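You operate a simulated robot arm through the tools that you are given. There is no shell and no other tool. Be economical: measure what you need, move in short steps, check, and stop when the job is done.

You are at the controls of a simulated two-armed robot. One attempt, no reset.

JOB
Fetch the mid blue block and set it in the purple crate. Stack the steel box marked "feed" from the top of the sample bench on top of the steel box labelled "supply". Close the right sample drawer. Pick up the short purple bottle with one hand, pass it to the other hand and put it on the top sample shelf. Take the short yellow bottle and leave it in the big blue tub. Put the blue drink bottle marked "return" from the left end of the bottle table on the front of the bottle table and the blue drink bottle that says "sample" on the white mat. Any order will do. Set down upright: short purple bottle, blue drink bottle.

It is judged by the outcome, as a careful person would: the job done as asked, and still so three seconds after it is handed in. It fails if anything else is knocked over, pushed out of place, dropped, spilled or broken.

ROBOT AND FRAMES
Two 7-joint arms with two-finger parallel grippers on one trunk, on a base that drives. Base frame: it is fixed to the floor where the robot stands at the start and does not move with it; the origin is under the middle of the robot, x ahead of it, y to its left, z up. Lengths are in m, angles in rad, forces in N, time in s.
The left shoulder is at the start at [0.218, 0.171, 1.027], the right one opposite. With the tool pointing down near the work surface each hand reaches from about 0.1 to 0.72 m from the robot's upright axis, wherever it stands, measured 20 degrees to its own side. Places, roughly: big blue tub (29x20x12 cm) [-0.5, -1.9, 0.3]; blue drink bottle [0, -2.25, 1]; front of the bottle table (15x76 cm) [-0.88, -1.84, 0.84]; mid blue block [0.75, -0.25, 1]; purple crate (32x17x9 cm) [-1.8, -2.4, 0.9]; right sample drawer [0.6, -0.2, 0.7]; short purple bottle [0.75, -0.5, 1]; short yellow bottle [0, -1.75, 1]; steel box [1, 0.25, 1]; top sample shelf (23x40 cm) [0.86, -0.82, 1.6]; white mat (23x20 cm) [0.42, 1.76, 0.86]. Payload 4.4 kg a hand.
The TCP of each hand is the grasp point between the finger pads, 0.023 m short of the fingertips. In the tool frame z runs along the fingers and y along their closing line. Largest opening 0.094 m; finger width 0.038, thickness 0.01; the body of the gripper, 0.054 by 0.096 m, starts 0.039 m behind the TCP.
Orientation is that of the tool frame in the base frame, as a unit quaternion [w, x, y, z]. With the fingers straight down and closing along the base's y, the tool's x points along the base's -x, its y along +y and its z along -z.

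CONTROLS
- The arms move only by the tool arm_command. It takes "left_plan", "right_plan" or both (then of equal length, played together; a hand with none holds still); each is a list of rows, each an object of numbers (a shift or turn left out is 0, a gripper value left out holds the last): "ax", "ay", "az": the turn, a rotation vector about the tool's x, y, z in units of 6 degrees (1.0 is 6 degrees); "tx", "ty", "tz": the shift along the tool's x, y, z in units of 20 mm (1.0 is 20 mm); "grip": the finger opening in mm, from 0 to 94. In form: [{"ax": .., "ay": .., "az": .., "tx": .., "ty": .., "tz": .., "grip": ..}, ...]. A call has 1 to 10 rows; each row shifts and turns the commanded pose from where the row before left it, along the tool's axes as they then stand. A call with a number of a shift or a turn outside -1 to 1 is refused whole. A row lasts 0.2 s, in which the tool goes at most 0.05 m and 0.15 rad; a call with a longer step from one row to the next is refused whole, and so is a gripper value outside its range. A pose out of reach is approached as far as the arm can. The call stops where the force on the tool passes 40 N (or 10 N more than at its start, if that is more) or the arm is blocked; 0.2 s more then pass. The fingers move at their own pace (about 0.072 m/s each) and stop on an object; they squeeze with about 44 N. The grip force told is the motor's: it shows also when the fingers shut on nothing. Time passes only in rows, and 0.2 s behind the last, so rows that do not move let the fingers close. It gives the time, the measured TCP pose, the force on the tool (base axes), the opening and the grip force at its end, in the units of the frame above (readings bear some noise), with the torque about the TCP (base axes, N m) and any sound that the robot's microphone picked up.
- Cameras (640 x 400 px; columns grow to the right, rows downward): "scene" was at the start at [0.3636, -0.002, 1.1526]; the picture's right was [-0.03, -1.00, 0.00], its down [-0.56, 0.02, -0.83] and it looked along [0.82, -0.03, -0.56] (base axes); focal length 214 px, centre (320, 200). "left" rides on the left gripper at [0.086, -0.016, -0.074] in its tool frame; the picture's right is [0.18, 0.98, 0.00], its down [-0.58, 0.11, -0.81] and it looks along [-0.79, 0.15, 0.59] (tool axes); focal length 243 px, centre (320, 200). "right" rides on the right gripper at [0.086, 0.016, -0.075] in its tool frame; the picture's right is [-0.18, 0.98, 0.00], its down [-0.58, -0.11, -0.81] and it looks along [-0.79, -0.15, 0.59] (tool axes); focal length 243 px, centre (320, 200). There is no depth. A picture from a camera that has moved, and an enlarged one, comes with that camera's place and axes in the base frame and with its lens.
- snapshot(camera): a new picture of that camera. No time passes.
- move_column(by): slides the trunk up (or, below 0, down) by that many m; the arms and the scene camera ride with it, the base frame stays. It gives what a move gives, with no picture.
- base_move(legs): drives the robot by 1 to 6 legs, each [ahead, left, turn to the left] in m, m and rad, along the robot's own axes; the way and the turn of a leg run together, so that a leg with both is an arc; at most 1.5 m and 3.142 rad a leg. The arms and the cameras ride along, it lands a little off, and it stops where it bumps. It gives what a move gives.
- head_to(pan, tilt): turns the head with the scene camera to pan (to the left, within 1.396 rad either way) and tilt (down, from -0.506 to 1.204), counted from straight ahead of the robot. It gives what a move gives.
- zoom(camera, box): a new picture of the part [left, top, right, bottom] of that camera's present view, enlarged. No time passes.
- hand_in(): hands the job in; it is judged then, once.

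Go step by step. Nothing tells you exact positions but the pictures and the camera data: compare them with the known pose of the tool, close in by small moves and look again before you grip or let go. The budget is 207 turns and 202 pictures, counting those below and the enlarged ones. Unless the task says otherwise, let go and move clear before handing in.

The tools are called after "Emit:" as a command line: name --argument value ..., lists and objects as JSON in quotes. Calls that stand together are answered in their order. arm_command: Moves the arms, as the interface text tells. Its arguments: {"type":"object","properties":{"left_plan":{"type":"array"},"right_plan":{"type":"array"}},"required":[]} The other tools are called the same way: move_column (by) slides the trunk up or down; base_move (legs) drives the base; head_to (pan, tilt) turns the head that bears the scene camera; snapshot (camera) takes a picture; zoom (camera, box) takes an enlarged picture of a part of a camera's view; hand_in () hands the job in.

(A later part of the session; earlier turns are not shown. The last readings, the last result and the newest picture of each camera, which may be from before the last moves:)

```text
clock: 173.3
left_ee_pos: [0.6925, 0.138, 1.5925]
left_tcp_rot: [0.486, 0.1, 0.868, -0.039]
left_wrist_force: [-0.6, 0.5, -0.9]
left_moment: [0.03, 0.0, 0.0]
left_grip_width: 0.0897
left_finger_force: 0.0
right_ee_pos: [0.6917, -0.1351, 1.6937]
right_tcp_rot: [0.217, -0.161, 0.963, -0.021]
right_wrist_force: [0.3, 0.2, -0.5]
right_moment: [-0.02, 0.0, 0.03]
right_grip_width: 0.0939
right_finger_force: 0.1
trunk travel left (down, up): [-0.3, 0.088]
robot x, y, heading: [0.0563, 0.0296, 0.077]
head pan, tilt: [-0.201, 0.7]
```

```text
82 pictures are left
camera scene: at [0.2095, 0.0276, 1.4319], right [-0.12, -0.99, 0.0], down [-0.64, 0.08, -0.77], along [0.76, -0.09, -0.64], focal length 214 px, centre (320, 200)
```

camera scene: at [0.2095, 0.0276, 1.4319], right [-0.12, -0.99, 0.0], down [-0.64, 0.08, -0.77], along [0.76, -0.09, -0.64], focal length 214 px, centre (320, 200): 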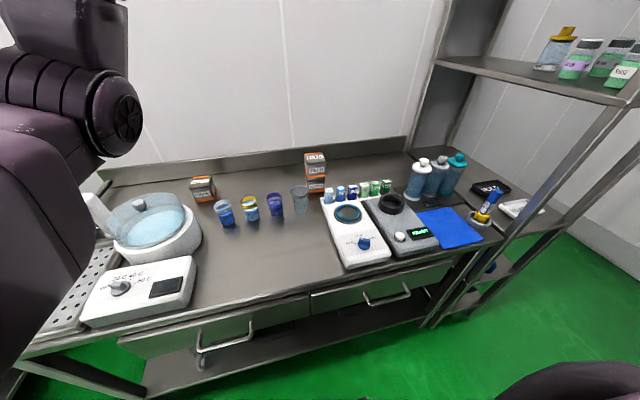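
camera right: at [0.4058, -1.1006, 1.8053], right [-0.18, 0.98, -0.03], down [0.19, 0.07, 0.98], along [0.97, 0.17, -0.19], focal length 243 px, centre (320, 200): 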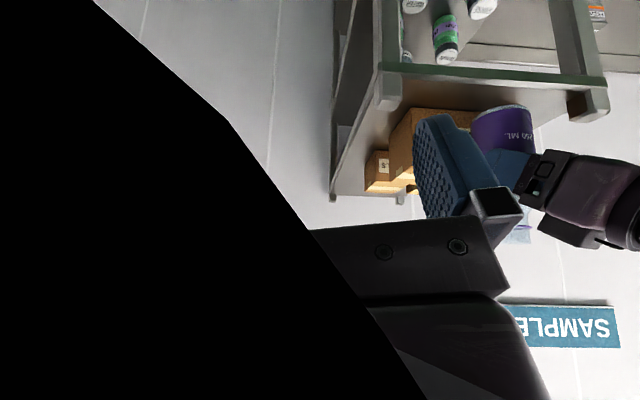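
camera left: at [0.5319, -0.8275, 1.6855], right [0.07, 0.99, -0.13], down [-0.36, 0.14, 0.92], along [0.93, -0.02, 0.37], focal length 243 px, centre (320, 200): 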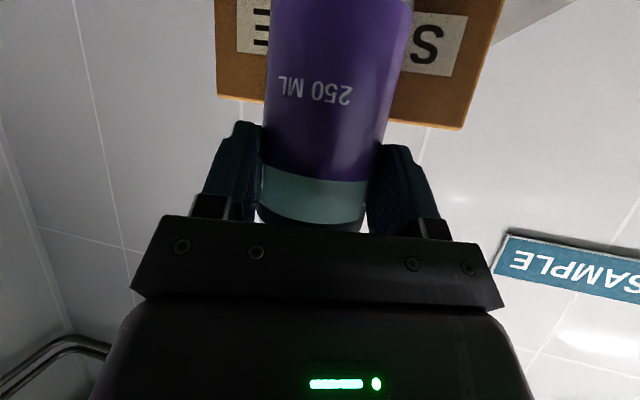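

Emit:
base_move --legs '[[0.12, 0, 0.03]]'

Emit:
arm_command --right_plan '[{"ay": 1, "tz": 0.8}, {"ay": 1, "tz": 0.8}, {"ay": 1, "tz": 0.8}, {"ay": 1, "tz": 0.8}, {"az": 1, "tz": 1}, {"az": 1, "tz": 1}, {"tz": 1}, {"tz": 1}, {"tz": 1}, {"tz": 1}]'

Emit:
arm_command --right_plan '[{"tz": 1}, {"tz": 1}, {"tz": 1}, {"tz": 1}, {"tz": 1}, {"tz": 1}, {"tz": 1}, {"tz": 1}, {"tz": 1}, {"tz": 1}]'

Emit:
snapshot --camera "right"

Emit:
zoom --camera "scene" --box '[280, 140, 480, 280]'

```text
clock: 174.6
left_ee_pos: [0.8082, 0.1654, 1.5933]
left_tcp_rot: [0.486, 0.089, 0.869, -0.033]
left_wrist_force: [0.0, -0.1, 0.3]
left_moment: [-0.01, 0.03, 0.01]
left_grip_width: 0.0903
left_finger_force: 0.2
right_ee_pos: [0.8141, -0.1061, 1.694]
right_tcp_rot: [0.218, -0.175, 0.96, -0.018]
right_wrist_force: [0.0, 0.3, -0.2]
right_moment: [0.01, -0.02, 0.04]
right_grip_width: 0.0941
right_finger_force: 0.0
trunk travel left (down, up): [-0.3, 0.088]
robot x, y, heading: [0.1803, 0.0426, 0.103]
head pan, tilt: [-0.201, 0.7]
```

```text
clock: 176.8
left_ee_pos: [0.8093, 0.1663, 1.5917]
left_tcp_rot: [0.486, 0.088, 0.869, -0.032]
left_wrist_force: [1.1, -0.5, 0.4]
left_moment: [-0.01, 0.01, 0.04]
left_grip_width: 0.09
left_finger_force: 0.1
right_ee_pos: [0.8152, -0.1178, 1.4883]
right_tcp_rot: [0.019, -0.064, 0.996, -0.052]
right_wrist_force: [-0.6, -0.4, 0.1]
right_moment: [0.0, 0.01, 0.0]
right_grip_width: 0.094
right_finger_force: 0.0
right hand out of reach, approached as far as the arm can: row 1, 2, 3, 4
trunk travel left (down, up): [-0.3, 0.088]
robot x, y, heading: [0.1767, 0.0417, 0.109]
head pan, tilt: [-0.201, 0.7]
```

```text
clock: 179.0
left_ee_pos: [0.8099, 0.1651, 1.5932]
left_tcp_rot: [0.486, 0.089, 0.869, -0.033]
left_wrist_force: [0.2, 0.4, -0.7]
left_moment: [0.01, -0.04, -0.01]
left_grip_width: 0.09
left_finger_force: 0.0
right_ee_pos: [0.8232, -0.1374, 1.2892]
right_tcp_rot: [0.019, -0.063, 0.997, -0.052]
right_wrist_force: [-0.3, -0.3, -0.7]
right_moment: [0.01, 0.0, -0.04]
right_grip_width: 0.0942
right_finger_force: 0.0
trunk travel left (down, up): [-0.3, 0.088]
robot x, y, heading: [0.1786, 0.0414, 0.104]
head pan, tilt: [-0.201, 0.7]
```

```text
81 pictures are left
camera right: at [0.7309, -0.1244, 1.3571], right [0.06, 0.99, -0.1], down [0.55, 0.05, 0.83], along [0.83, -0.1, -0.55], focal length 243 px, centre (320, 200)
```

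right: 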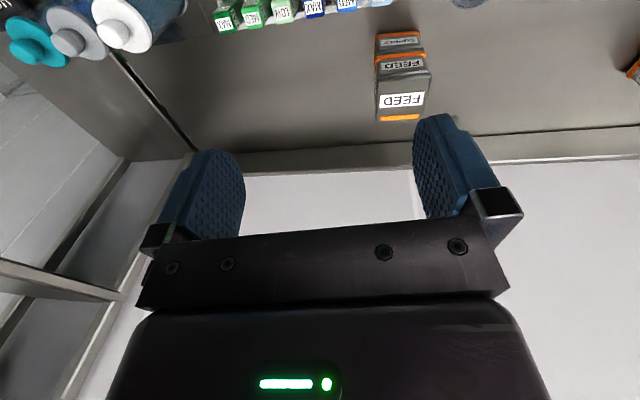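

```text
2.86 times, centred on (380, 210) of scene
camera zoom: at [0.3293, 0.0425, 1.4318], right [-0.09, -1.0, 0.0], down [-0.64, 0.06, -0.76], along [0.76, -0.07, -0.64], focal length 613 px, centre (149, 171)
```

zoom: 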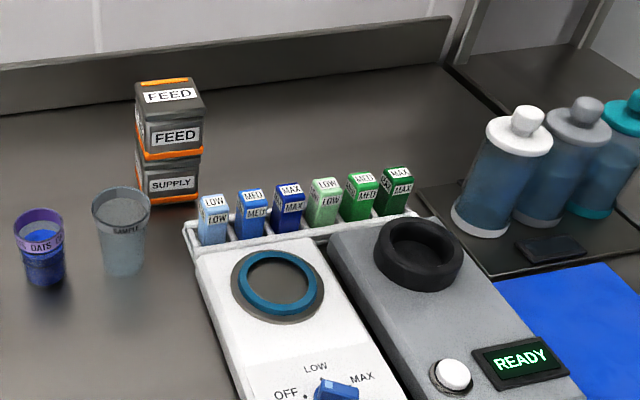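

Emit:
arm_command --right_plan '[{"ax": -0.97}, {"az": -1}, {"az": -1}, {"az": -1}, {"az": -1}, {"az": -1}, {"az": -1}, {"az": -1}, {"az": -1}, {"az": -1}]'

Emit:
arm_command --right_plan '[{"az": -1}, {"az": -1}, {"az": -1}, {"az": -1}, {"az": -1}, {"az": -0.9}, {"grip": 60}]'

Emit:
snapshot --camera "scene"

```text
clock: 181.2
left_ee_pos: [0.8087, 0.1667, 1.5927]
left_tcp_rot: [0.486, 0.089, 0.869, -0.032]
left_wrist_force: [0.1, 0.2, -0.5]
left_moment: [0.02, -0.02, 0.02]
left_grip_width: 0.0898
left_finger_force: 0.2
right_ee_pos: [0.8186, -0.1491, 1.2857]
right_tcp_rot: [0.013, -0.387, 0.922, -0.003]
right_wrist_force: [-1.1, 0.0, -0.4]
right_moment: [0.02, -0.01, 0.01]
right_grip_width: 0.0941
right_finger_force: 0.0
right hand out of reach, approached as far as the arm can: row 8, 9, 10
trunk travel left (down, up): [-0.3, 0.088]
robot x, y, heading: [0.1765, 0.0441, 0.105]
head pan, tilt: [-0.201, 0.7]
```

```text
clock: 182.8
left_ee_pos: [0.8089, 0.1657, 1.5929]
left_tcp_rot: [0.486, 0.088, 0.869, -0.032]
left_wrist_force: [-0.4, -0.3, 1.2]
left_moment: [0.02, 0.01, -0.02]
left_grip_width: 0.0899
left_finger_force: 0.1
right_ee_pos: [0.8199, -0.1471, 1.286]
right_tcp_rot: [0.014, -0.386, 0.922, -0.003]
right_wrist_force: [-0.6, 0.9, -0.1]
right_moment: [0.03, -0.02, -0.01]
right_grip_width: 0.06
right_finger_force: 0.1
right hand out of reach, approached as far as the arm can: row 1, 2, 3, 4, 5, 6
trunk travel left (down, up): [-0.3, 0.088]
robot x, y, heading: [0.1773, 0.0434, 0.109]
head pan, tilt: [-0.201, 0.7]
```

```text
79 pictures are left
camera scene: at [0.3289, 0.0428, 1.4318], right [-0.09, -1.0, 0.0], down [-0.64, 0.06, -0.76], along [0.76, -0.07, -0.64], focal length 214 px, centre (320, 200)
```

scene: 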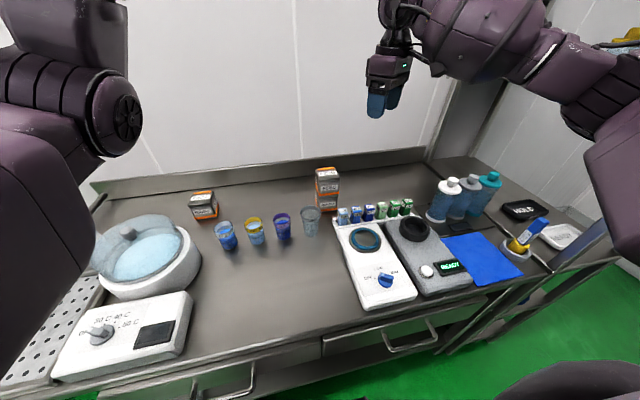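

Emit:
arm_command --right_plan '[{"az": 1, "grip": 40}, {"az": 1}, {"az": 1}, {"az": 1}, {"az": 1}, {"az": 1}, {"az": 0.47}, {"tz": 1}, {"tz": 1}, {"tz": 1}]'

Emit:
snapshot --camera "right"

```text
clock: 185.0
left_ee_pos: [0.8083, 0.1652, 1.5932]
left_tcp_rot: [0.486, 0.089, 0.869, -0.032]
left_wrist_force: [-0.1, -0.6, -0.1]
left_moment: [-0.04, 0.01, 0.0]
left_grip_width: 0.09
left_finger_force: 0.1
right_ee_pos: [0.8207, -0.1479, 1.2265]
right_tcp_rot: [0.013, -0.059, 0.998, 0.001]
right_wrist_force: [1.4, 0.7, -1.0]
right_moment: [0.0, 0.01, 0.0]
right_grip_width: 0.0398
right_finger_force: 0.1
trunk travel left (down, up): [-0.3, 0.088]
robot x, y, heading: [0.1754, 0.0415, 0.106]
head pan, tilt: [-0.201, 0.7]
```

```text
78 pictures are left
camera right: at [0.7304, -0.1418, 1.2959], right [0.07, 1.0, 0.01], down [0.57, -0.04, 0.82], along [0.82, -0.05, -0.57], focal length 243 px, centre (320, 200)
```

right: 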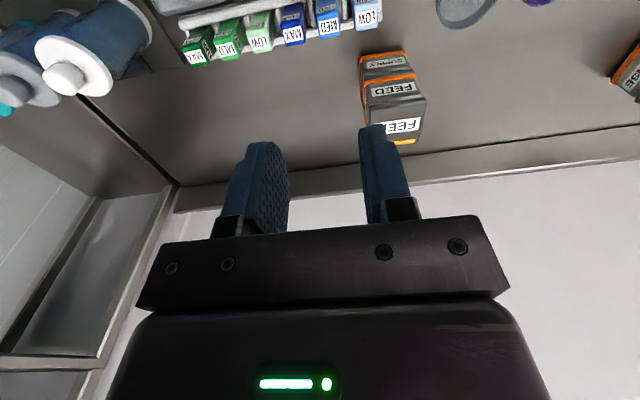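

Emit:
arm_command --right_plan '[{"tx": -0.9, "ty": 0.12, "tz": 1, "grip": 38}, {"tx": -0.9, "ty": 0.11, "tz": 1}, {"tz": 1}, {"tz": 1}, {"tz": 1}, {"tz": 1}, {"tz": 1}, {"tz": 1}, {"tz": 1}, {"tz": 1}]'

Emit:
snapshot --camera "right"

Emit:
zoom --camera "scene" --box '[310, 130, 430, 230]'

```text
clock: 187.2
left_ee_pos: [0.8092, 0.1661, 1.5913]
left_tcp_rot: [0.486, 0.089, 0.869, -0.032]
left_wrist_force: [-0.4, 0.2, 0.2]
left_moment: [-0.02, -0.01, 0.0]
left_grip_width: 0.0898
left_finger_force: 0.1
right_ee_pos: [0.8633, -0.1384, 1.0277]
right_tcp_rot: [0.013, -0.058, 0.998, 0.002]
right_wrist_force: [0.3, -0.1, -0.2]
right_moment: [0.01, 0.03, 0.02]
right_grip_width: 0.0382
right_finger_force: 0.0
trunk travel left (down, up): [-0.3, 0.088]
robot x, y, heading: [0.1764, 0.0439, 0.104]
head pan, tilt: [-0.201, 0.7]
```

```text
77 pictures are left
camera right: at [0.7725, -0.1317, 1.0968], right [0.07, 1.0, 0.01], down [0.57, -0.04, 0.82], along [0.82, -0.05, -0.57], focal length 243 px, centre (320, 200)
```

right: 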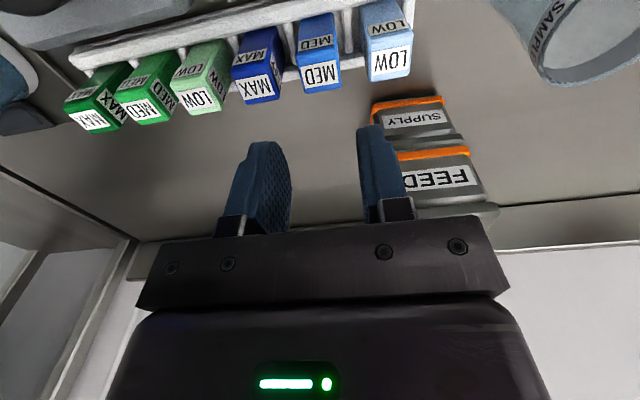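

```text
4.00 times, centred on (370, 180) of scene
camera zoom: at [0.3293, 0.0428, 1.4318], right [-0.09, -1.0, 0.0], down [-0.64, 0.06, -0.76], along [0.76, -0.07, -0.64], focal length 858 px, centre (120, 280)
```

zoom: 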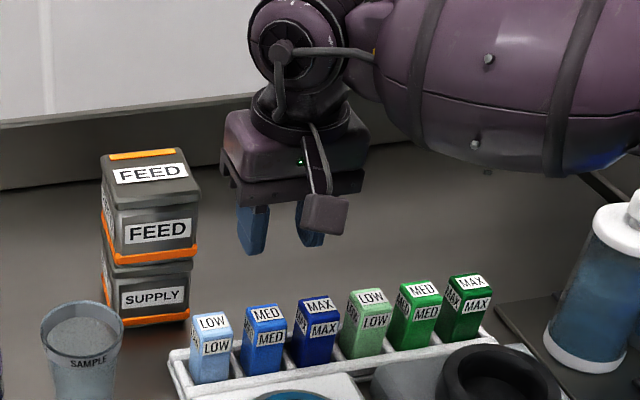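

Emit:
arm_command --right_plan '[{"tz": 1, "tx": 0.1, "ty": 0.03}, {"tz": 1, "tx": 0.1, "ty": 0.03}, {"tz": 0.95, "tx": 0.05}]'

Emit:
snapshot --camera "right"

```text
clock: 188.0
left_ee_pos: [0.8091, 0.1655, 1.5919]
left_tcp_rot: [0.485, 0.089, 0.869, -0.032]
left_wrist_force: [0.8, 0.2, 0.2]
left_moment: [0.01, 0.0, 0.0]
left_grip_width: 0.09
left_finger_force: 0.1
right_ee_pos: [0.8595, -0.1394, 0.9669]
right_tcp_rot: [0.013, -0.058, 0.998, 0.001]
right_wrist_force: [0.0, -0.5, 0.2]
right_moment: [0.03, 0.0, -0.05]
right_grip_width: 0.0382
right_finger_force: 0.0
trunk travel left (down, up): [-0.3, 0.088]
robot x, y, heading: [0.1779, 0.0453, 0.107]
head pan, tilt: [-0.201, 0.7]
```

```text
75 pictures are left
camera right: at [0.7688, -0.1322, 1.0369], right [0.07, 1.0, 0.01], down [0.57, -0.04, 0.82], along [0.82, -0.05, -0.57], focal length 243 px, centre (320, 200)
```

right: 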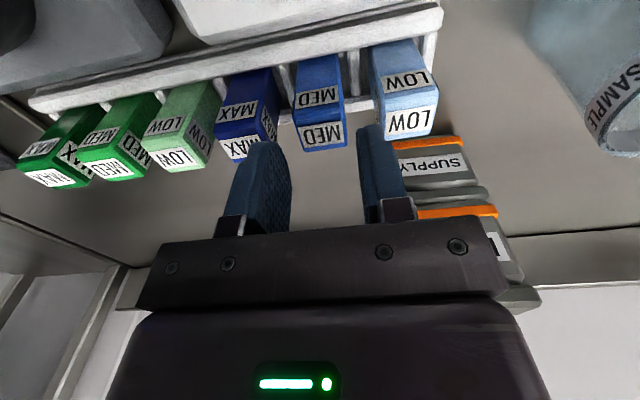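

Emit:
arm_command --right_plan '[{"ty": 0.1, "tx": 0.2, "grip": 34}, {}, {"tz": 0.5}, {"tz": 0.5}, {"tz": 0.5}, {"tz": 0.2}]'

Emit:
snapshot --camera "right"

```text
clock: 189.4
left_ee_pos: [0.8079, 0.166, 1.592]
left_tcp_rot: [0.485, 0.089, 0.869, -0.032]
left_wrist_force: [0.4, -0.8, 1.1]
left_moment: [0.02, 0.05, -0.01]
left_grip_width: 0.09
left_finger_force: 0.1
right_ee_pos: [0.8539, -0.1339, 0.9338]
right_tcp_rot: [0.014, -0.058, 0.998, 0.002]
right_wrist_force: [-0.4, 0.3, -0.8]
right_moment: [-0.02, -0.03, 0.04]
right_grip_width: 0.034
right_finger_force: 0.1
trunk travel left (down, up): [-0.3, 0.088]
robot x, y, heading: [0.1808, 0.0414, 0.106]
head pan, tilt: [-0.201, 0.7]
```

```text
74 pictures are left
camera right: at [0.7638, -0.1297, 1.0043], right [0.07, 1.0, 0.01], down [0.57, -0.04, 0.82], along [0.82, -0.05, -0.57], focal length 243 px, centre (320, 200)
```

right: 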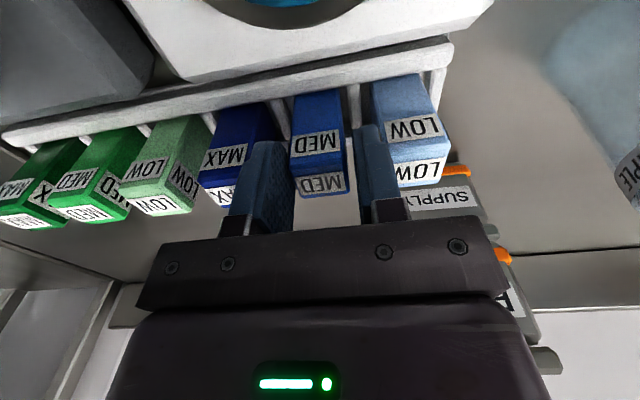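

Emit:
arm_command --right_plan '[{"tz": 0.35}, {"grip": 10}, {}, {}, {"tz": -0.3}, {"tz": -0.5}, {"tz": -1}, {"tz": -1}, {"tz": -1}, {"tz": -1}]'

Emit:
snapshot --camera "right"

```text
clock: 191.6
left_ee_pos: [0.8093, 0.1656, 1.5934]
left_tcp_rot: [0.485, 0.088, 0.869, -0.032]
left_wrist_force: [0.4, 1.0, 0.9]
left_moment: [0.03, 0.0, 0.01]
left_grip_width: 0.0899
left_finger_force: 0.0
right_ee_pos: [0.8518, -0.1353, 1.0244]
right_tcp_rot: [0.013, -0.059, 0.998, 0.002]
right_wrist_force: [-0.7, -1.0, -0.3]
right_moment: [0.01, 0.03, -0.01]
right_grip_width: 0.0282
right_finger_force: 43.5
trunk travel left (down, up): [-0.3, 0.088]
robot x, y, heading: [0.1765, 0.0451, 0.108]
head pan, tilt: [-0.201, 0.7]
```

```text
73 pictures are left
camera right: at [0.7611, -0.1293, 1.0942], right [0.07, 1.0, 0.01], down [0.57, -0.04, 0.82], along [0.82, -0.05, -0.57], focal length 243 px, centre (320, 200)
```

right: 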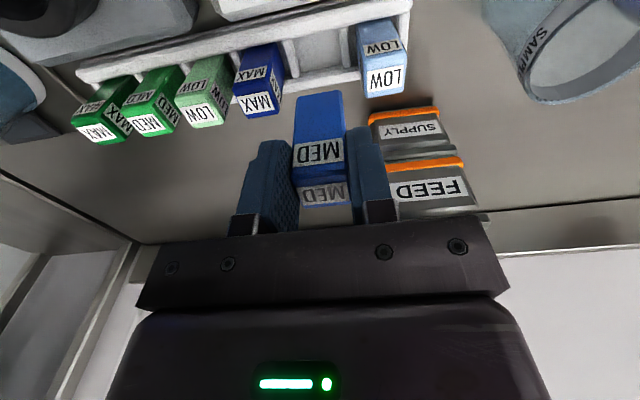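

Emit:
arm_command --right_plan '[{"tz": -1}, {"tz": -1}, {"tz": -1}, {"tz": -1}, {"tz": -1}, {"tz": -1}, {"tz": -1}, {"tz": -1}, {"tz": -1, "tx": 1}, {"tz": -1, "tx": 1}]'

Emit:
base_move --legs '[[-0.75, 0, 0], [0, 0, -1.68], [0.35, 0, 0]]'

Emit:
head_to --pan 0.0 --tilt 0.4

Emit:
snapshot --camera "scene"

```text
clock: 193.8
left_ee_pos: [0.8071, 0.1661, 1.5921]
left_tcp_rot: [0.486, 0.088, 0.869, -0.032]
left_wrist_force: [-0.2, 0.8, 0.8]
left_moment: [0.03, 0.0, 0.01]
left_grip_width: 0.0902
left_finger_force: 0.0
right_ee_pos: [0.8076, -0.1398, 1.2225]
right_tcp_rot: [0.013, -0.058, 0.998, 0.001]
right_wrist_force: [0.0, -0.1, -0.5]
right_moment: [0.0, -0.01, -0.01]
right_grip_width: 0.0282
right_finger_force: 44.6
trunk travel left (down, up): [-0.3, 0.088]
robot x, y, heading: [0.1774, 0.0467, 0.105]
head pan, tilt: [-0.201, 0.7]
```

```text
clock: 203.8
left_ee_pos: [-0.4995, -1.0317, 1.5922]
left_tcp_rot: [0.305, 0.7, 0.522, -0.38]
left_wrist_force: [-0.1, -0.3, 0.1]
left_moment: [-0.01, -0.02, -0.01]
left_grip_width: 0.0897
left_finger_force: 0.1
right_ee_pos: [-0.804, -1.0035, 1.2222]
right_tcp_rot: [0.01, 0.696, 0.718, -0.009]
right_wrist_force: [0.8, 0.2, -1.1]
right_moment: [0.03, -0.01, 0.02]
right_grip_width: 0.0283
right_finger_force: 44.5
trunk travel left (down, up): [-0.3, 0.088]
robot x, y, heading: [-0.5677, -0.3919, -1.548]
head pan, tilt: [-0.201, 0.7]
```

```text
clock: 204.6
left_ee_pos: [-0.4996, -1.0306, 1.5927]
left_tcp_rot: [0.304, 0.701, 0.521, -0.38]
left_wrist_force: [0.5, -0.6, 0.2]
left_moment: [-0.02, -0.01, 0.0]
left_grip_width: 0.0901
left_finger_force: 0.1
right_ee_pos: [-0.8043, -1.0027, 1.2215]
right_tcp_rot: [0.01, 0.696, 0.718, -0.009]
right_wrist_force: [-1.3, 0.5, -0.1]
right_moment: [0.03, -0.01, 0.0]
right_grip_width: 0.0284
right_finger_force: 43.8
trunk travel left (down, up): [-0.3, 0.088]
robot x, y, heading: [-0.5657, -0.389, -1.546]
head pan, tilt: [0.0, 0.4]
```

```text
72 pictures are left
camera scene: at [-0.5637, -0.5494, 1.4586], right [-1.0, -0.02, 0.0], down [-0.01, 0.39, -0.92], along [0.02, -0.92, -0.39], focal length 214 px, centre (320, 200)
```

scene: 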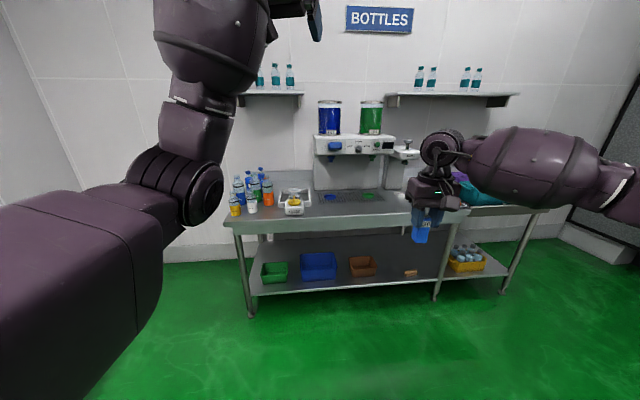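

Emit:
zoom --camera "scene" --box '[215, 150, 345, 240]'

Emit:
zoom --camera "scene" --box '[220, 210, 560, 320]'

```text
4.44 times, centred on (280, 195) of scene
camera zoom: at [-0.5637, -0.5494, 1.4586], right [-1.0, -0.02, 0.0], down [-0.01, 0.39, -0.92], along [0.02, -0.92, -0.39], focal length 953 px, centre (498, 222)
```

zoom: 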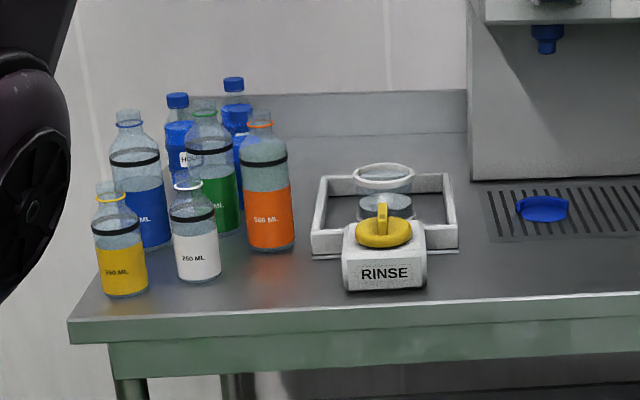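

```text
1.88 times, centred on (390, 265) of scene
camera zoom: at [-0.5637, -0.5494, 1.4586], right [-1.0, -0.02, 0.0], down [-0.01, 0.39, -0.92], along [0.02, -0.92, -0.39], focal length 404 px, centre (188, 78)
```

zoom: 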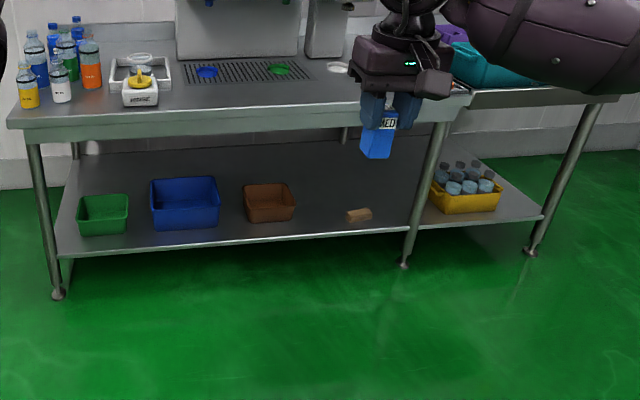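

The block goes to the purple crate first, at the far right table. Squaring up to that table (about −1.44 rad) and driving over.

Emit:
base_move --legs '[[0, 0, 0.106], [0, -1.33, 0], [0.7, 0, 0]]'

Emit:
head_to --pan -0.1 --tilt 0.6

Emit:
snapshot --camera "scene"

```text
clock: 220.4
left_ee_pos: [-1.6519, -1.8923, 1.5921]
left_tcp_rot: [0.324, 0.672, 0.558, -0.363]
left_wrist_force: [-1.4, -0.1, 0.5]
left_moment: [0.0, 0.03, 0.02]
left_grip_width: 0.09
left_finger_force: 0.0
right_ee_pos: [-1.9563, -1.8982, 1.2213]
right_tcp_rot: [0.011, 0.658, 0.753, -0.008]
right_wrist_force: [0.5, -1.5, -0.8]
right_moment: [0.02, -0.01, 0.0]
right_grip_width: 0.0281
right_finger_force: 43.4
trunk travel left (down, up): [-0.3, 0.088]
robot x, y, heading: [-1.7858, -1.2639, -1.448]
head pan, tilt: [0.0, 0.4]
```

```text
clock: 221.1
left_ee_pos: [-1.6507, -1.893, 1.5929]
left_tcp_rot: [0.323, 0.673, 0.557, -0.363]
left_wrist_force: [0.3, 1.0, 0.2]
left_moment: [0.01, 0.02, -0.01]
left_grip_width: 0.09
left_finger_force: 0.1
right_ee_pos: [-1.9571, -1.8958, 1.2209]
right_tcp_rot: [0.012, 0.658, 0.753, -0.008]
right_wrist_force: [-0.1, 0.0, 0.9]
right_moment: [0.0, 0.01, -0.03]
right_grip_width: 0.0282
right_finger_force: 43.9
trunk travel left (down, up): [-0.3, 0.088]
robot x, y, heading: [-1.784, -1.2649, -1.449]
head pan, tilt: [-0.099, 0.6]
```

```text
69 pictures are left
camera scene: at [-1.7743, -1.4171, 1.4405], right [-1.0, -0.03, 0.0], down [-0.01, 0.56, -0.83], along [0.02, -0.83, -0.56], focal length 214 px, centre (320, 200)
```

scene: 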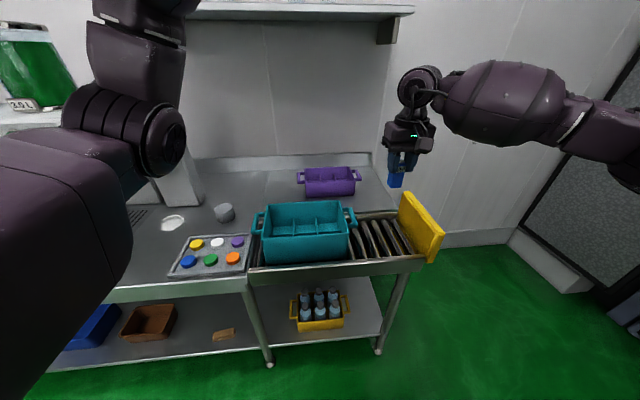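

Emit:
base_move --legs '[[0.33, 0, 0]]'

Emit:
arm_command --right_plan '[{"tx": -0.9, "ty": 0.55}, {"tx": -0.9, "ty": 0.55}, {"tx": -0.9, "ty": 0.55}, {"tx": -0.9, "ty": 0.55}, {"tx": -0.9, "ty": 0.55}, {"tx": -0.9, "ty": 0.55}, {"tx": -0.9, "ty": 0.55}, {"ay": -1, "ty": 0.55}, {"ay": -1, "ty": 0.55}]'

Emit:
snapshot --camera "scene"

Emit:
snapshot --camera "right"

```text
clock: 223.3
left_ee_pos: [-1.6118, -2.2259, 1.5929]
left_tcp_rot: [0.324, 0.673, 0.557, -0.364]
left_wrist_force: [0.3, -1.0, 0.1]
left_moment: [0.02, -0.04, 0.01]
left_grip_width: 0.0901
left_finger_force: 0.1
right_ee_pos: [-1.9165, -2.2277, 1.2216]
right_tcp_rot: [0.011, 0.658, 0.753, -0.009]
right_wrist_force: [0.2, 0.3, -1.4]
right_moment: [0.0, 0.0, 0.01]
right_grip_width: 0.028
right_finger_force: 43.5
trunk travel left (down, up): [-0.3, 0.088]
robot x, y, heading: [-1.7452, -1.6001, -1.452]
head pan, tilt: [-0.099, 0.6]
```

```text
clock: 225.3
left_ee_pos: [-1.6104, -2.2246, 1.5929]
left_tcp_rot: [0.324, 0.672, 0.557, -0.364]
left_wrist_force: [-0.2, 0.0, -0.3]
left_moment: [0.02, -0.02, 0.01]
left_grip_width: 0.0899
left_finger_force: 0.1
right_ee_pos: [-1.8028, -2.3396, 1.2253]
right_tcp_rot: [0.09, 0.654, 0.747, -0.077]
right_wrist_force: [0.4, 0.0, -0.9]
right_moment: [0.01, 0.0, 0.02]
right_grip_width: 0.0281
right_finger_force: 44.1
trunk travel left (down, up): [-0.3, 0.088]
robot x, y, heading: [-1.7455, -1.5957, -1.451]
head pan, tilt: [-0.099, 0.6]
```

```text
68 pictures are left
camera scene: at [-1.7333, -1.7487, 1.4404], right [-1.0, -0.02, 0.0], down [-0.01, 0.56, -0.83], along [0.02, -0.82, -0.56], focal length 214 px, centre (320, 200)
```

scene: 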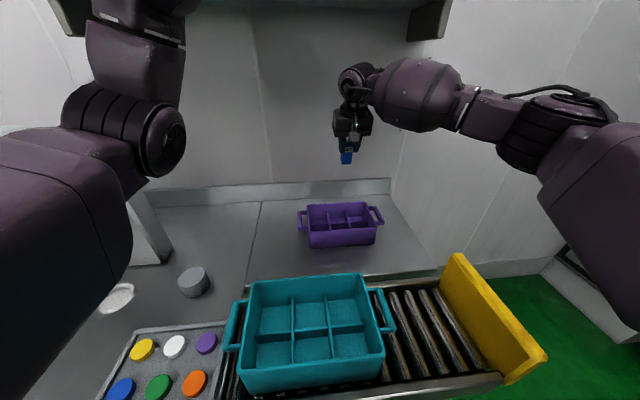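

```text
67 pictures are left
camera right: at [-1.8011, -2.2366, 1.2756], right [1.0, -0.05, 0.04], down [-0.06, -0.39, 0.92], along [-0.03, -0.92, -0.39], focal length 243 px, centre (320, 200)
```

right: 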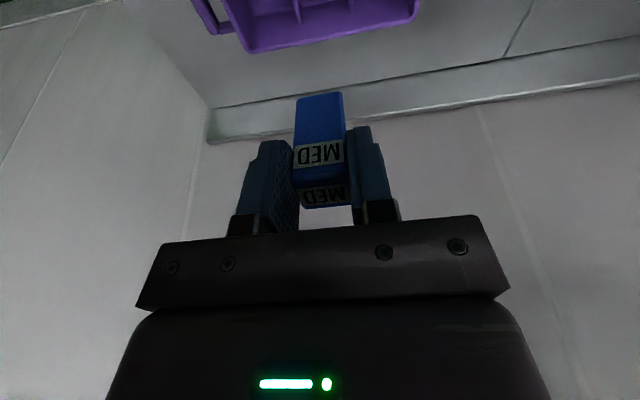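

Emit:
arm_command --right_plan '[{"ay": 0.9}, {"ay": 0.9, "tx": 0.5}, {"tz": 1}, {"tz": 1}, {"tz": 1}, {"tz": 1}, {"tz": 1}, {"tz": 1}, {"tz": 1}, {"tz": 1}]'

Emit:
snapshot --camera "right"

Emit:
zoom --camera "scene" --box '[270, 120, 410, 260]'

```text
clock: 227.5
left_ee_pos: [-1.6116, -2.2247, 1.5937]
left_tcp_rot: [0.322, 0.674, 0.556, -0.364]
left_wrist_force: [0.4, -0.2, 0.7]
left_moment: [-0.02, -0.04, 0.01]
left_grip_width: 0.09
left_finger_force: 0.1
right_ee_pos: [-1.8029, -2.3383, 1.0632]
right_tcp_rot: [0.019, 0.659, 0.752, -0.015]
right_wrist_force: [0.3, 0.4, 0.9]
right_moment: [0.01, -0.01, 0.01]
right_grip_width: 0.028
right_finger_force: 43.8
trunk travel left (down, up): [-0.3, 0.088]
robot x, y, heading: [-1.7455, -1.5996, -1.453]
head pan, tilt: [-0.099, 0.6]
```

```text
66 pictures are left
camera right: at [-1.8002, -2.2467, 1.1314], right [1.0, -0.05, 0.01], down [-0.04, -0.55, 0.83], along [-0.04, -0.83, -0.55], focal length 243 px, centre (320, 200)
```

right: 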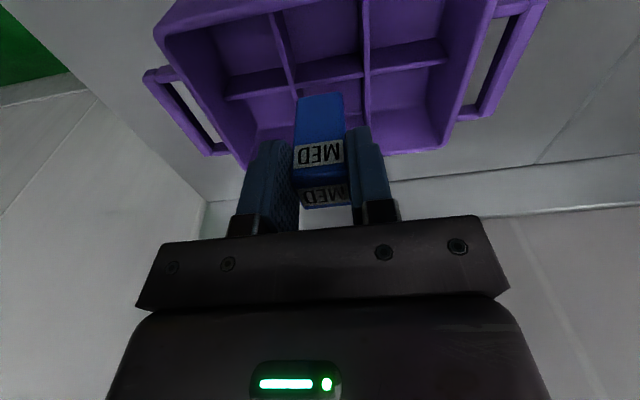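

```text
2.86 times, centred on (340, 190) of scene
camera zoom: at [-1.7338, -1.7489, 1.4404], right [-1.0, -0.02, 0.0], down [-0.01, 0.57, -0.82], along [0.02, -0.82, -0.57], focal length 613 px, centre (263, 229)
```

zoom: 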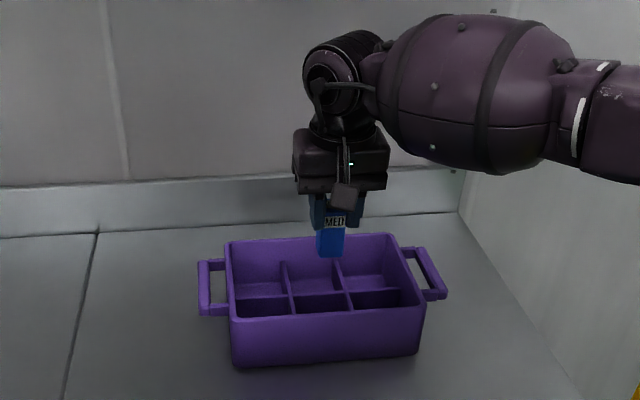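

Emit:
arm_command --right_plan '[{"tz": 1, "tx": 0.35}, {"tz": 1, "tx": 0.03}, {"tz": 1, "tx": 0.03}, {"tz": 1, "tx": 0.03}, {"tz": 1, "tx": 0.03}, {"tz": 0.8}]'

Emit:
snapshot --camera "right"

```text
clock: 228.9
left_ee_pos: [-1.6118, -2.2252, 1.5935]
left_tcp_rot: [0.324, 0.673, 0.557, -0.364]
left_wrist_force: [0.2, -0.6, -0.1]
left_moment: [-0.04, -0.02, -0.02]
left_grip_width: 0.09
left_finger_force: 0.1
right_ee_pos: [-1.8033, -2.3348, 0.9459]
right_tcp_rot: [0.018, 0.66, 0.751, -0.015]
right_wrist_force: [0.1, -0.2, -0.2]
right_moment: [0.01, 0.02, 0.01]
right_grip_width: 0.0281
right_finger_force: 44.2
trunk travel left (down, up): [-0.3, 0.088]
robot x, y, heading: [-1.7449, -1.5982, -1.447]
head pan, tilt: [-0.099, 0.6]
```

```text
64 pictures are left
camera right: at [-1.8001, -2.2421, 1.0149], right [1.0, -0.05, 0.01], down [-0.04, -0.55, 0.83], along [-0.04, -0.83, -0.55], focal length 243 px, centre (320, 200)
```

right: 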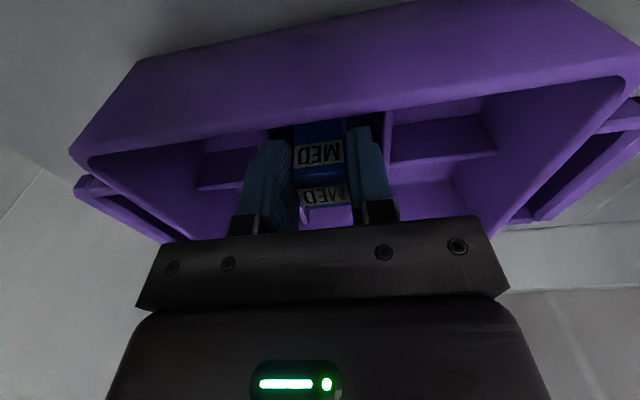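

Block is inside the front middle cell. Lowering to contact, then releasing.

Emit:
arm_command --right_plan '[{"tz": 0.3}, {"tz": 0.3}, {"tz": 0.3}, {"tz": 0.2}, {"tz": 0.15}]'

```text
clock: 230.1
left_ee_pos: [-1.6121, -2.2221, 1.5936]
left_tcp_rot: [0.325, 0.672, 0.556, -0.365]
left_wrist_force: [0.4, 0.1, 0.0]
left_moment: [0.03, -0.02, 0.0]
left_grip_width: 0.09
left_finger_force: 0.0
right_ee_pos: [-1.8012, -2.334, 0.9278]
right_tcp_rot: [0.022, 0.659, 0.751, -0.018]
right_wrist_force: [-2.6, 2.6, 23.1]
right_moment: [0.17, 0.13, -0.03]
right_grip_width: 0.028
right_finger_force: 43.7
trunk travel left (down, up): [-0.3, 0.088]
robot x, y, heading: [-1.7486, -1.5939, -1.448]
head pan, tilt: [-0.099, 0.6]
```

Emit:
arm_command --right_plan '[{"grip": 40}, {}, {"tz": -0.5}, {"tz": -1}, {"tz": -1}, {"tz": -1}, {"tz": -1}, {"tz": -1}, {"tz": -1}, {"tz": -1}]'

Emit:
snapshot --camera "right"

```text
clock: 232.3
left_ee_pos: [-1.6118, -2.2232, 1.593]
left_tcp_rot: [0.323, 0.673, 0.557, -0.364]
left_wrist_force: [-0.7, 0.1, 0.8]
left_moment: [-0.01, 0.0, 0.01]
left_grip_width: 0.09
left_finger_force: 0.0
right_ee_pos: [-1.8042, -2.3271, 1.0726]
right_tcp_rot: [0.019, 0.659, 0.751, -0.015]
right_wrist_force: [-0.7, 1.1, 0.2]
right_moment: [0.01, 0.03, -0.01]
right_grip_width: 0.04
right_finger_force: 0.0
trunk travel left (down, up): [-0.3, 0.088]
robot x, y, heading: [-1.7431, -1.6008, -1.454]
head pan, tilt: [-0.099, 0.6]
```

```text
63 pictures are left
camera right: at [-1.8019, -2.2361, 1.1412], right [1.0, -0.05, 0.01], down [-0.04, -0.55, 0.83], along [-0.04, -0.83, -0.55], focal length 243 px, centre (320, 200)
```

right: 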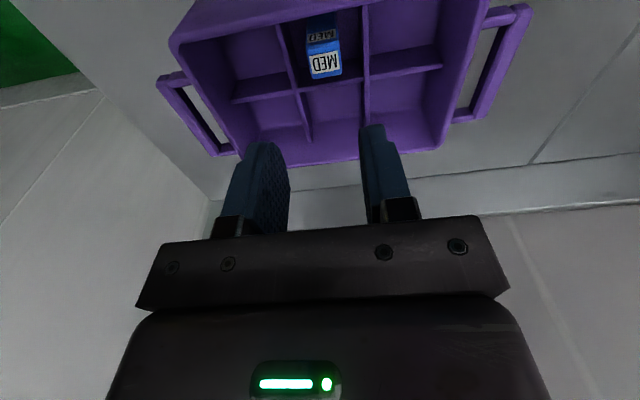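

Block is in the crate. Raising the right hand, then driving to the left end of the bottle table.

Emit:
arm_command --right_plan '[{"tz": -1}, {"tz": -1}, {"tz": -1}, {"tz": -1}, {"tz": -1}, {"tz": -1}, {"tz": -1}, {"tz": -1}, {"tz": -1}, {"tz": -1}]'

Emit:
base_move --legs '[[-0.45, 0, 0], [0, 1.5, 0], [0.2, 0, 0]]'

Emit:
move_column --by -0.15

Emit:
head_to --pan 0.3 --tilt 0.5

Emit:
snapshot --camera "scene"

```text
clock: 234.5
left_ee_pos: [-1.6124, -2.2236, 1.593]
left_tcp_rot: [0.324, 0.673, 0.557, -0.364]
left_wrist_force: [-0.7, -0.2, 0.5]
left_moment: [-0.02, 0.0, 0.02]
left_grip_width: 0.0899
left_finger_force: 0.1
right_ee_pos: [-1.8076, -2.3183, 1.2727]
right_tcp_rot: [0.02, 0.659, 0.752, -0.014]
right_wrist_force: [0.4, -0.1, -0.4]
right_moment: [0.01, -0.01, 0.0]
right_grip_width: 0.0402
right_finger_force: 0.0
trunk travel left (down, up): [-0.3, 0.088]
robot x, y, heading: [-1.7415, -1.5964, -1.447]
head pan, tilt: [-0.099, 0.6]
```

```text
clock: 251.2
left_ee_pos: [-0.2053, -1.8188, 1.5933]
left_tcp_rot: [0.317, 0.682, 0.546, -0.368]
left_wrist_force: [-0.9, -1.4, -1.2]
left_moment: [-0.03, 0.01, 0.05]
left_grip_width: 0.0899
left_finger_force: 0.0
right_ee_pos: [-0.4017, -1.9069, 1.2704]
right_tcp_rot: [0.018, 0.671, 0.741, -0.016]
right_wrist_force: [-0.1, -0.1, -0.1]
right_moment: [0.01, 0.01, 0.01]
right_grip_width: 0.0402
right_finger_force: 0.0
trunk travel left (down, up): [-0.3, 0.088]
robot x, y, heading: [-0.317, -1.1866, -1.484]
head pan, tilt: [-0.099, 0.6]
```

```text
clock: 252.9
left_ee_pos: [-0.2031, -1.8158, 1.4445]
left_tcp_rot: [0.319, 0.682, 0.544, -0.37]
left_wrist_force: [0.5, 0.5, 0.2]
left_moment: [0.02, -0.02, 0.03]
left_grip_width: 0.0897
left_finger_force: 0.1
right_ee_pos: [-0.4006, -1.9045, 1.1258]
right_tcp_rot: [0.021, 0.67, 0.742, -0.018]
right_wrist_force: [1.2, 0.8, 0.6]
right_moment: [-0.06, -0.02, -0.01]
right_grip_width: 0.0401
right_finger_force: 0.0
trunk travel left (down, up): [-0.15, 0.238]
robot x, y, heading: [-0.3179, -1.1884, -1.484]
head pan, tilt: [-0.099, 0.6]
```

```text
clock: 253.8
left_ee_pos: [-0.2043, -1.8174, 1.443]
left_tcp_rot: [0.318, 0.682, 0.546, -0.369]
left_wrist_force: [0.0, -0.9, 0.4]
left_moment: [-0.02, -0.03, -0.02]
left_grip_width: 0.09
left_finger_force: 0.0
right_ee_pos: [-0.4008, -1.9063, 1.1207]
right_tcp_rot: [0.018, 0.671, 0.741, -0.015]
right_wrist_force: [0.3, -0.6, 0.4]
right_moment: [0.0, -0.01, 0.03]
right_grip_width: 0.0402
right_finger_force: 0.2
trunk travel left (down, up): [-0.15, 0.238]
robot x, y, heading: [-0.3124, -1.1886, -1.477]
head pan, tilt: [0.3, 0.499]
```

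```text
62 pictures are left
camera scene: at [-0.2647, -1.4469, 1.2862], right [-0.93, -0.38, 0.0], down [-0.18, 0.44, -0.88], along [0.33, -0.81, -0.48], focal length 214 px, centre (320, 200)
```

scene: 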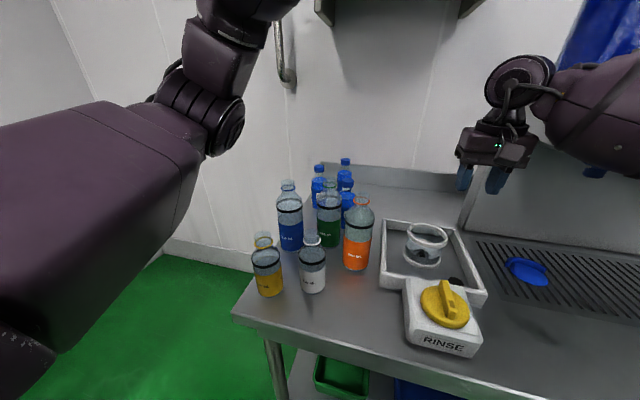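

Emit:
zoom --camera "scene" --box '[230, 140, 410, 310]'

```text
2.35 times, centred on (320, 225) of scene
camera zoom: at [-0.2647, -1.4469, 1.2862], right [-0.93, -0.38, 0.0], down [-0.18, 0.44, -0.88], along [0.33, -0.81, -0.48], focal length 505 px, centre (320, 141)
```

zoom: 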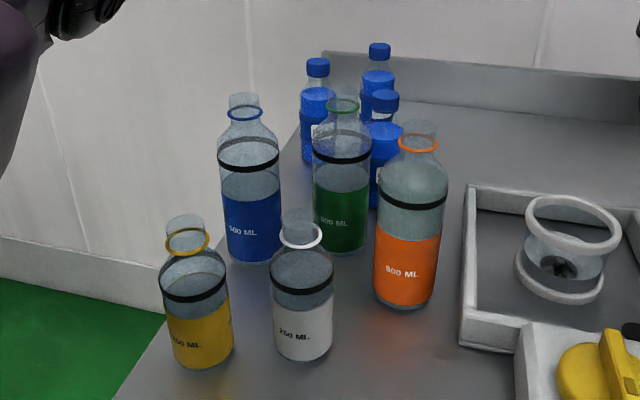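

Emit:
arm_command --left_plan '[{"ay": 1}, {"ay": 1}, {"ay": 1}, {"tx": 0.96, "ty": 0.417, "tz": 0.327}, {"tx": 0.96, "ty": 0.417, "tz": 0.327}, {"tx": 0.96, "ty": 0.417, "tz": 0.327}, {"tx": 0.96, "ty": 0.417, "tz": 0.327}, {"tx": 0.96, "ty": 0.417, "tz": 0.327}, {"tx": 0.96, "ty": 0.417, "tz": 0.327}, {"tx": 0.96, "ty": 0.417, "tz": 0.327}]'

Emit:
arm_command --left_plan '[{"tx": 0.96, "ty": 0.417, "tz": 0.327}, {"tx": 0.96, "ty": 0.417, "tz": 0.327}, {"tx": 0.96, "ty": 0.417, "tz": 0.327}, {"tx": 0.96, "ty": 0.417, "tz": 0.327}, {"tx": 0.96, "ty": 0.417, "tz": 0.327}, {"tx": 0.96, "ty": 0.417, "tz": 0.327}, {"tx": 0.96, "ty": 0.417, "tz": 0.327}, {"tx": 0.96, "ty": 0.417, "tz": 0.327}, {"tx": 0.96, "ty": 0.417, "tz": 0.327}, {"tx": 0.96, "ty": 0.417, "tz": 0.327}]'

Emit:
snapshot --camera "left"

```text
clock: 256.0
left_ee_pos: [-0.1269, -1.7579, 1.3215]
left_tcp_rot: [0.229, 0.731, 0.588, -0.259]
left_wrist_force: [0.6, 0.8, -0.3]
left_moment: [0.04, 0.03, 0.02]
left_grip_width: 0.0901
left_finger_force: 0.0
right_ee_pos: [-0.4012, -1.9072, 1.1223]
right_tcp_rot: [0.019, 0.671, 0.741, -0.017]
right_wrist_force: [-0.1, 0.3, 0.8]
right_moment: [0.01, 0.0, 0.01]
right_grip_width: 0.0404
right_finger_force: 0.1
trunk travel left (down, up): [-0.15, 0.238]
robot x, y, heading: [-0.3166, -1.1859, -1.479]
head pan, tilt: [0.3, 0.499]
```

```text
clock: 258.2
left_ee_pos: [-0.0196, -1.6766, 1.149]
left_tcp_rot: [0.227, 0.732, 0.589, -0.257]
left_wrist_force: [0.7, 0.0, -0.6]
left_moment: [0.01, -0.01, 0.0]
left_grip_width: 0.0901
left_finger_force: 0.1
right_ee_pos: [-0.4013, -1.9071, 1.1198]
right_tcp_rot: [0.018, 0.67, 0.742, -0.015]
right_wrist_force: [1.0, -0.1, -0.1]
right_moment: [0.02, 0.04, 0.01]
right_grip_width: 0.0399
right_finger_force: 0.0
trunk travel left (down, up): [-0.15, 0.238]
robot x, y, heading: [-0.3119, -1.1827, -1.482]
head pan, tilt: [0.3, 0.499]
```

```text
60 pictures are left
camera left: at [-0.0112, -1.5602, 1.1522], right [0.99, -0.06, -0.09], down [0.09, 0.06, 0.99], along [-0.06, -1.0, 0.06], focal length 243 px, centre (320, 200)
```

left: 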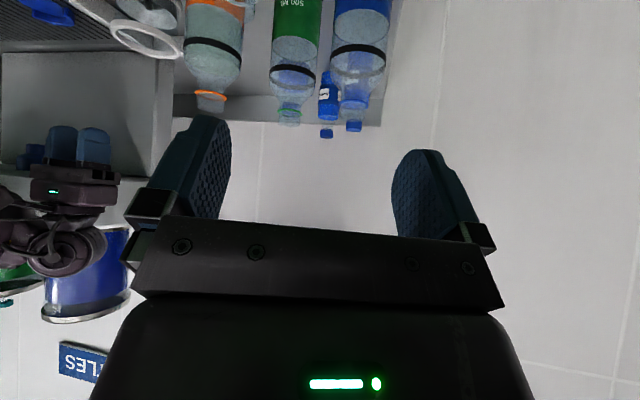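

Emit:
arm_command --left_plan '[{"tx": 0.456, "ty": 0.056, "tz": 0.974}, {"tx": 0.456, "ty": 0.056, "tz": 0.974}, {"tx": 0.456, "ty": 0.056, "tz": 0.974}, {"tx": 0.456, "ty": 0.056, "tz": 0.974}, {"tx": 0.456, "ty": 0.056, "tz": 0.974}]'

Emit:
snapshot --camera "left"

Emit:
zoom --camera "scene" --box '[210, 190, 340, 310]'

```text
clock: 259.4
left_ee_pos: [-0.0157, -1.7064, 1.0474]
left_tcp_rot: [0.229, 0.731, 0.589, -0.259]
left_wrist_force: [-0.3, 0.1, -0.7]
left_moment: [-0.03, 0.05, 0.03]
left_grip_width: 0.0901
left_finger_force: 0.1
left hand out of reach, approached as far as the arm can: row 1
right_ee_pos: [-0.4006, -1.9072, 1.1211]
right_tcp_rot: [0.02, 0.671, 0.741, -0.016]
right_wrist_force: [0.0, 0.3, 0.8]
right_moment: [-0.02, -0.03, -0.04]
right_grip_width: 0.0402
right_finger_force: 0.0
trunk travel left (down, up): [-0.15, 0.238]
robot x, y, heading: [-0.3149, -1.1836, -1.483]
head pan, tilt: [0.3, 0.499]
```

```text
59 pictures are left
camera left: at [-0.0076, -1.5911, 1.0493], right [0.99, -0.06, -0.09], down [0.09, 0.06, 0.99], along [-0.06, -1.0, 0.07], focal length 243 px, centre (320, 200)
```

left: 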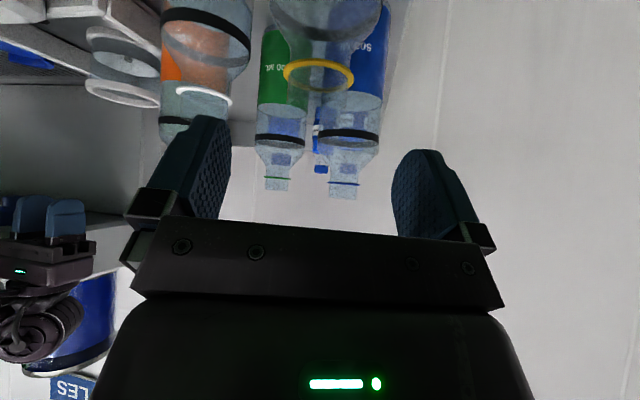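

```text
3.33 times, centred on (275, 250) of scene
camera zoom: at [-0.2645, -1.4468, 1.2863], right [-0.93, -0.38, 0.0], down [-0.18, 0.44, -0.88], along [0.33, -0.81, -0.48], focal length 715 px, centre (470, 33)
```

zoom: 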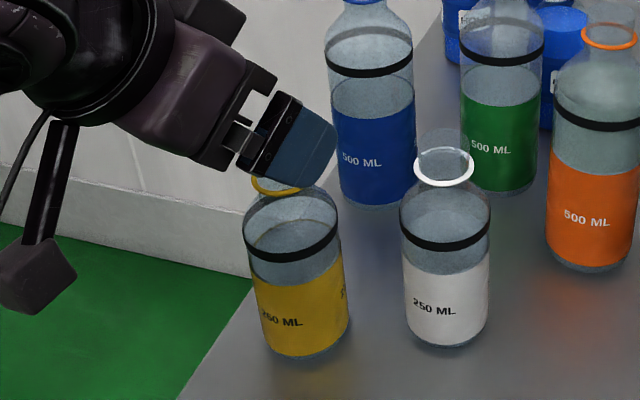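

Emit:
arm_command --left_plan '[{"tx": 0.287, "ty": -0.03, "tz": 0.703}, {"tx": 0.287, "ty": -0.03, "tz": 0.703}, {"tx": 0.287, "ty": -0.03, "tz": 0.703}]'

Emit:
snapshot --camera "left"

Emit:
zoom --camera "scene" --box '[210, 190, 340, 310]'

```text
clock: 260.2
left_ee_pos: [-0.0185, -1.7219, 1.0034]
left_tcp_rot: [0.228, 0.732, 0.588, -0.258]
left_wrist_force: [0.4, 0.3, -0.6]
left_moment: [-0.01, -0.01, -0.01]
left_grip_width: 0.0901
left_finger_force: 0.1
right_ee_pos: [-0.4011, -1.9078, 1.1215]
right_tcp_rot: [0.019, 0.671, 0.741, -0.016]
right_wrist_force: [-0.3, 0.2, 0.3]
right_moment: [-0.03, 0.04, 0.02]
right_grip_width: 0.0398
right_finger_force: 0.1
trunk travel left (down, up): [-0.15, 0.238]
robot x, y, heading: [-0.3166, -1.1868, -1.482]
head pan, tilt: [0.3, 0.499]
```

```text
57 pictures are left
camera left: at [-0.011, -1.6069, 1.005], right [0.99, -0.06, -0.09], down [0.09, 0.06, 0.99], along [-0.06, -1.0, 0.07], focal length 243 px, centre (320, 200)
```

left: 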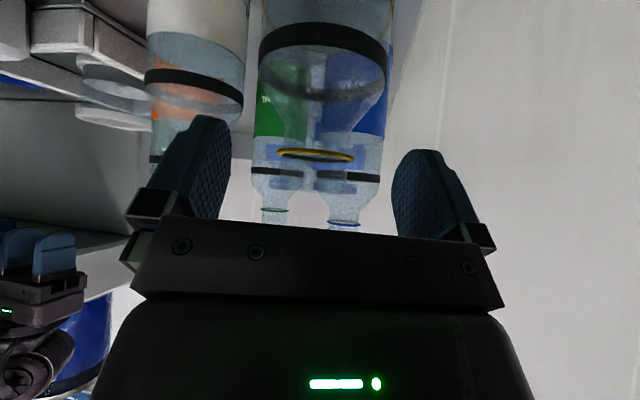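

```text
3.33 times, centred on (275, 250) of scene
camera zoom: at [-0.2645, -1.447, 1.2862], right [-0.93, -0.38, 0.0], down [-0.18, 0.44, -0.88], along [0.33, -0.81, -0.48], focal length 715 px, centre (470, 33)
```

zoom: 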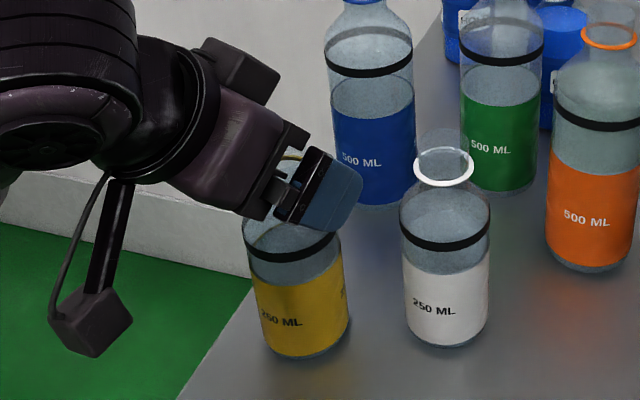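

Emit:
arm_command --left_plan '[{"grip": 20}, {}, {}, {}, {}]'

Emit:
snapshot --camera "left"

```text
clock: 261.4
left_ee_pos: [-0.0184, -1.7236, 1.0041]
left_tcp_rot: [0.228, 0.732, 0.588, -0.258]
left_wrist_force: [-1.9, -1.0, 4.2]
left_moment: [-0.03, 0.28, 0.02]
left_grip_width: 0.0307
left_finger_force: 44.2
right_ee_pos: [-0.4018, -1.9065, 1.1225]
right_tcp_rot: [0.018, 0.671, 0.741, -0.016]
right_wrist_force: [0.6, 0.6, -0.2]
right_moment: [-0.01, 0.02, 0.0]
right_grip_width: 0.0401
right_finger_force: 0.1
trunk travel left (down, up): [-0.15, 0.238]
robot x, y, heading: [-0.3164, -1.1875, -1.487]
head pan, tilt: [0.3, 0.499]
```

```text
55 pictures are left
camera left: at [-0.0114, -1.6065, 1.0056], right [0.99, -0.06, -0.09], down [0.09, 0.06, 0.99], along [-0.06, -1.0, 0.07], focal length 243 px, centre (320, 200)
```

left: 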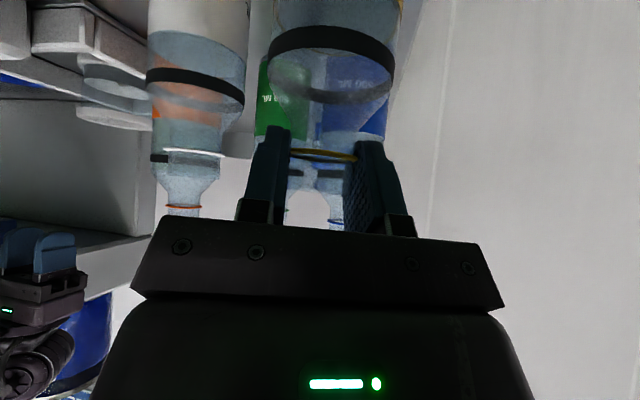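

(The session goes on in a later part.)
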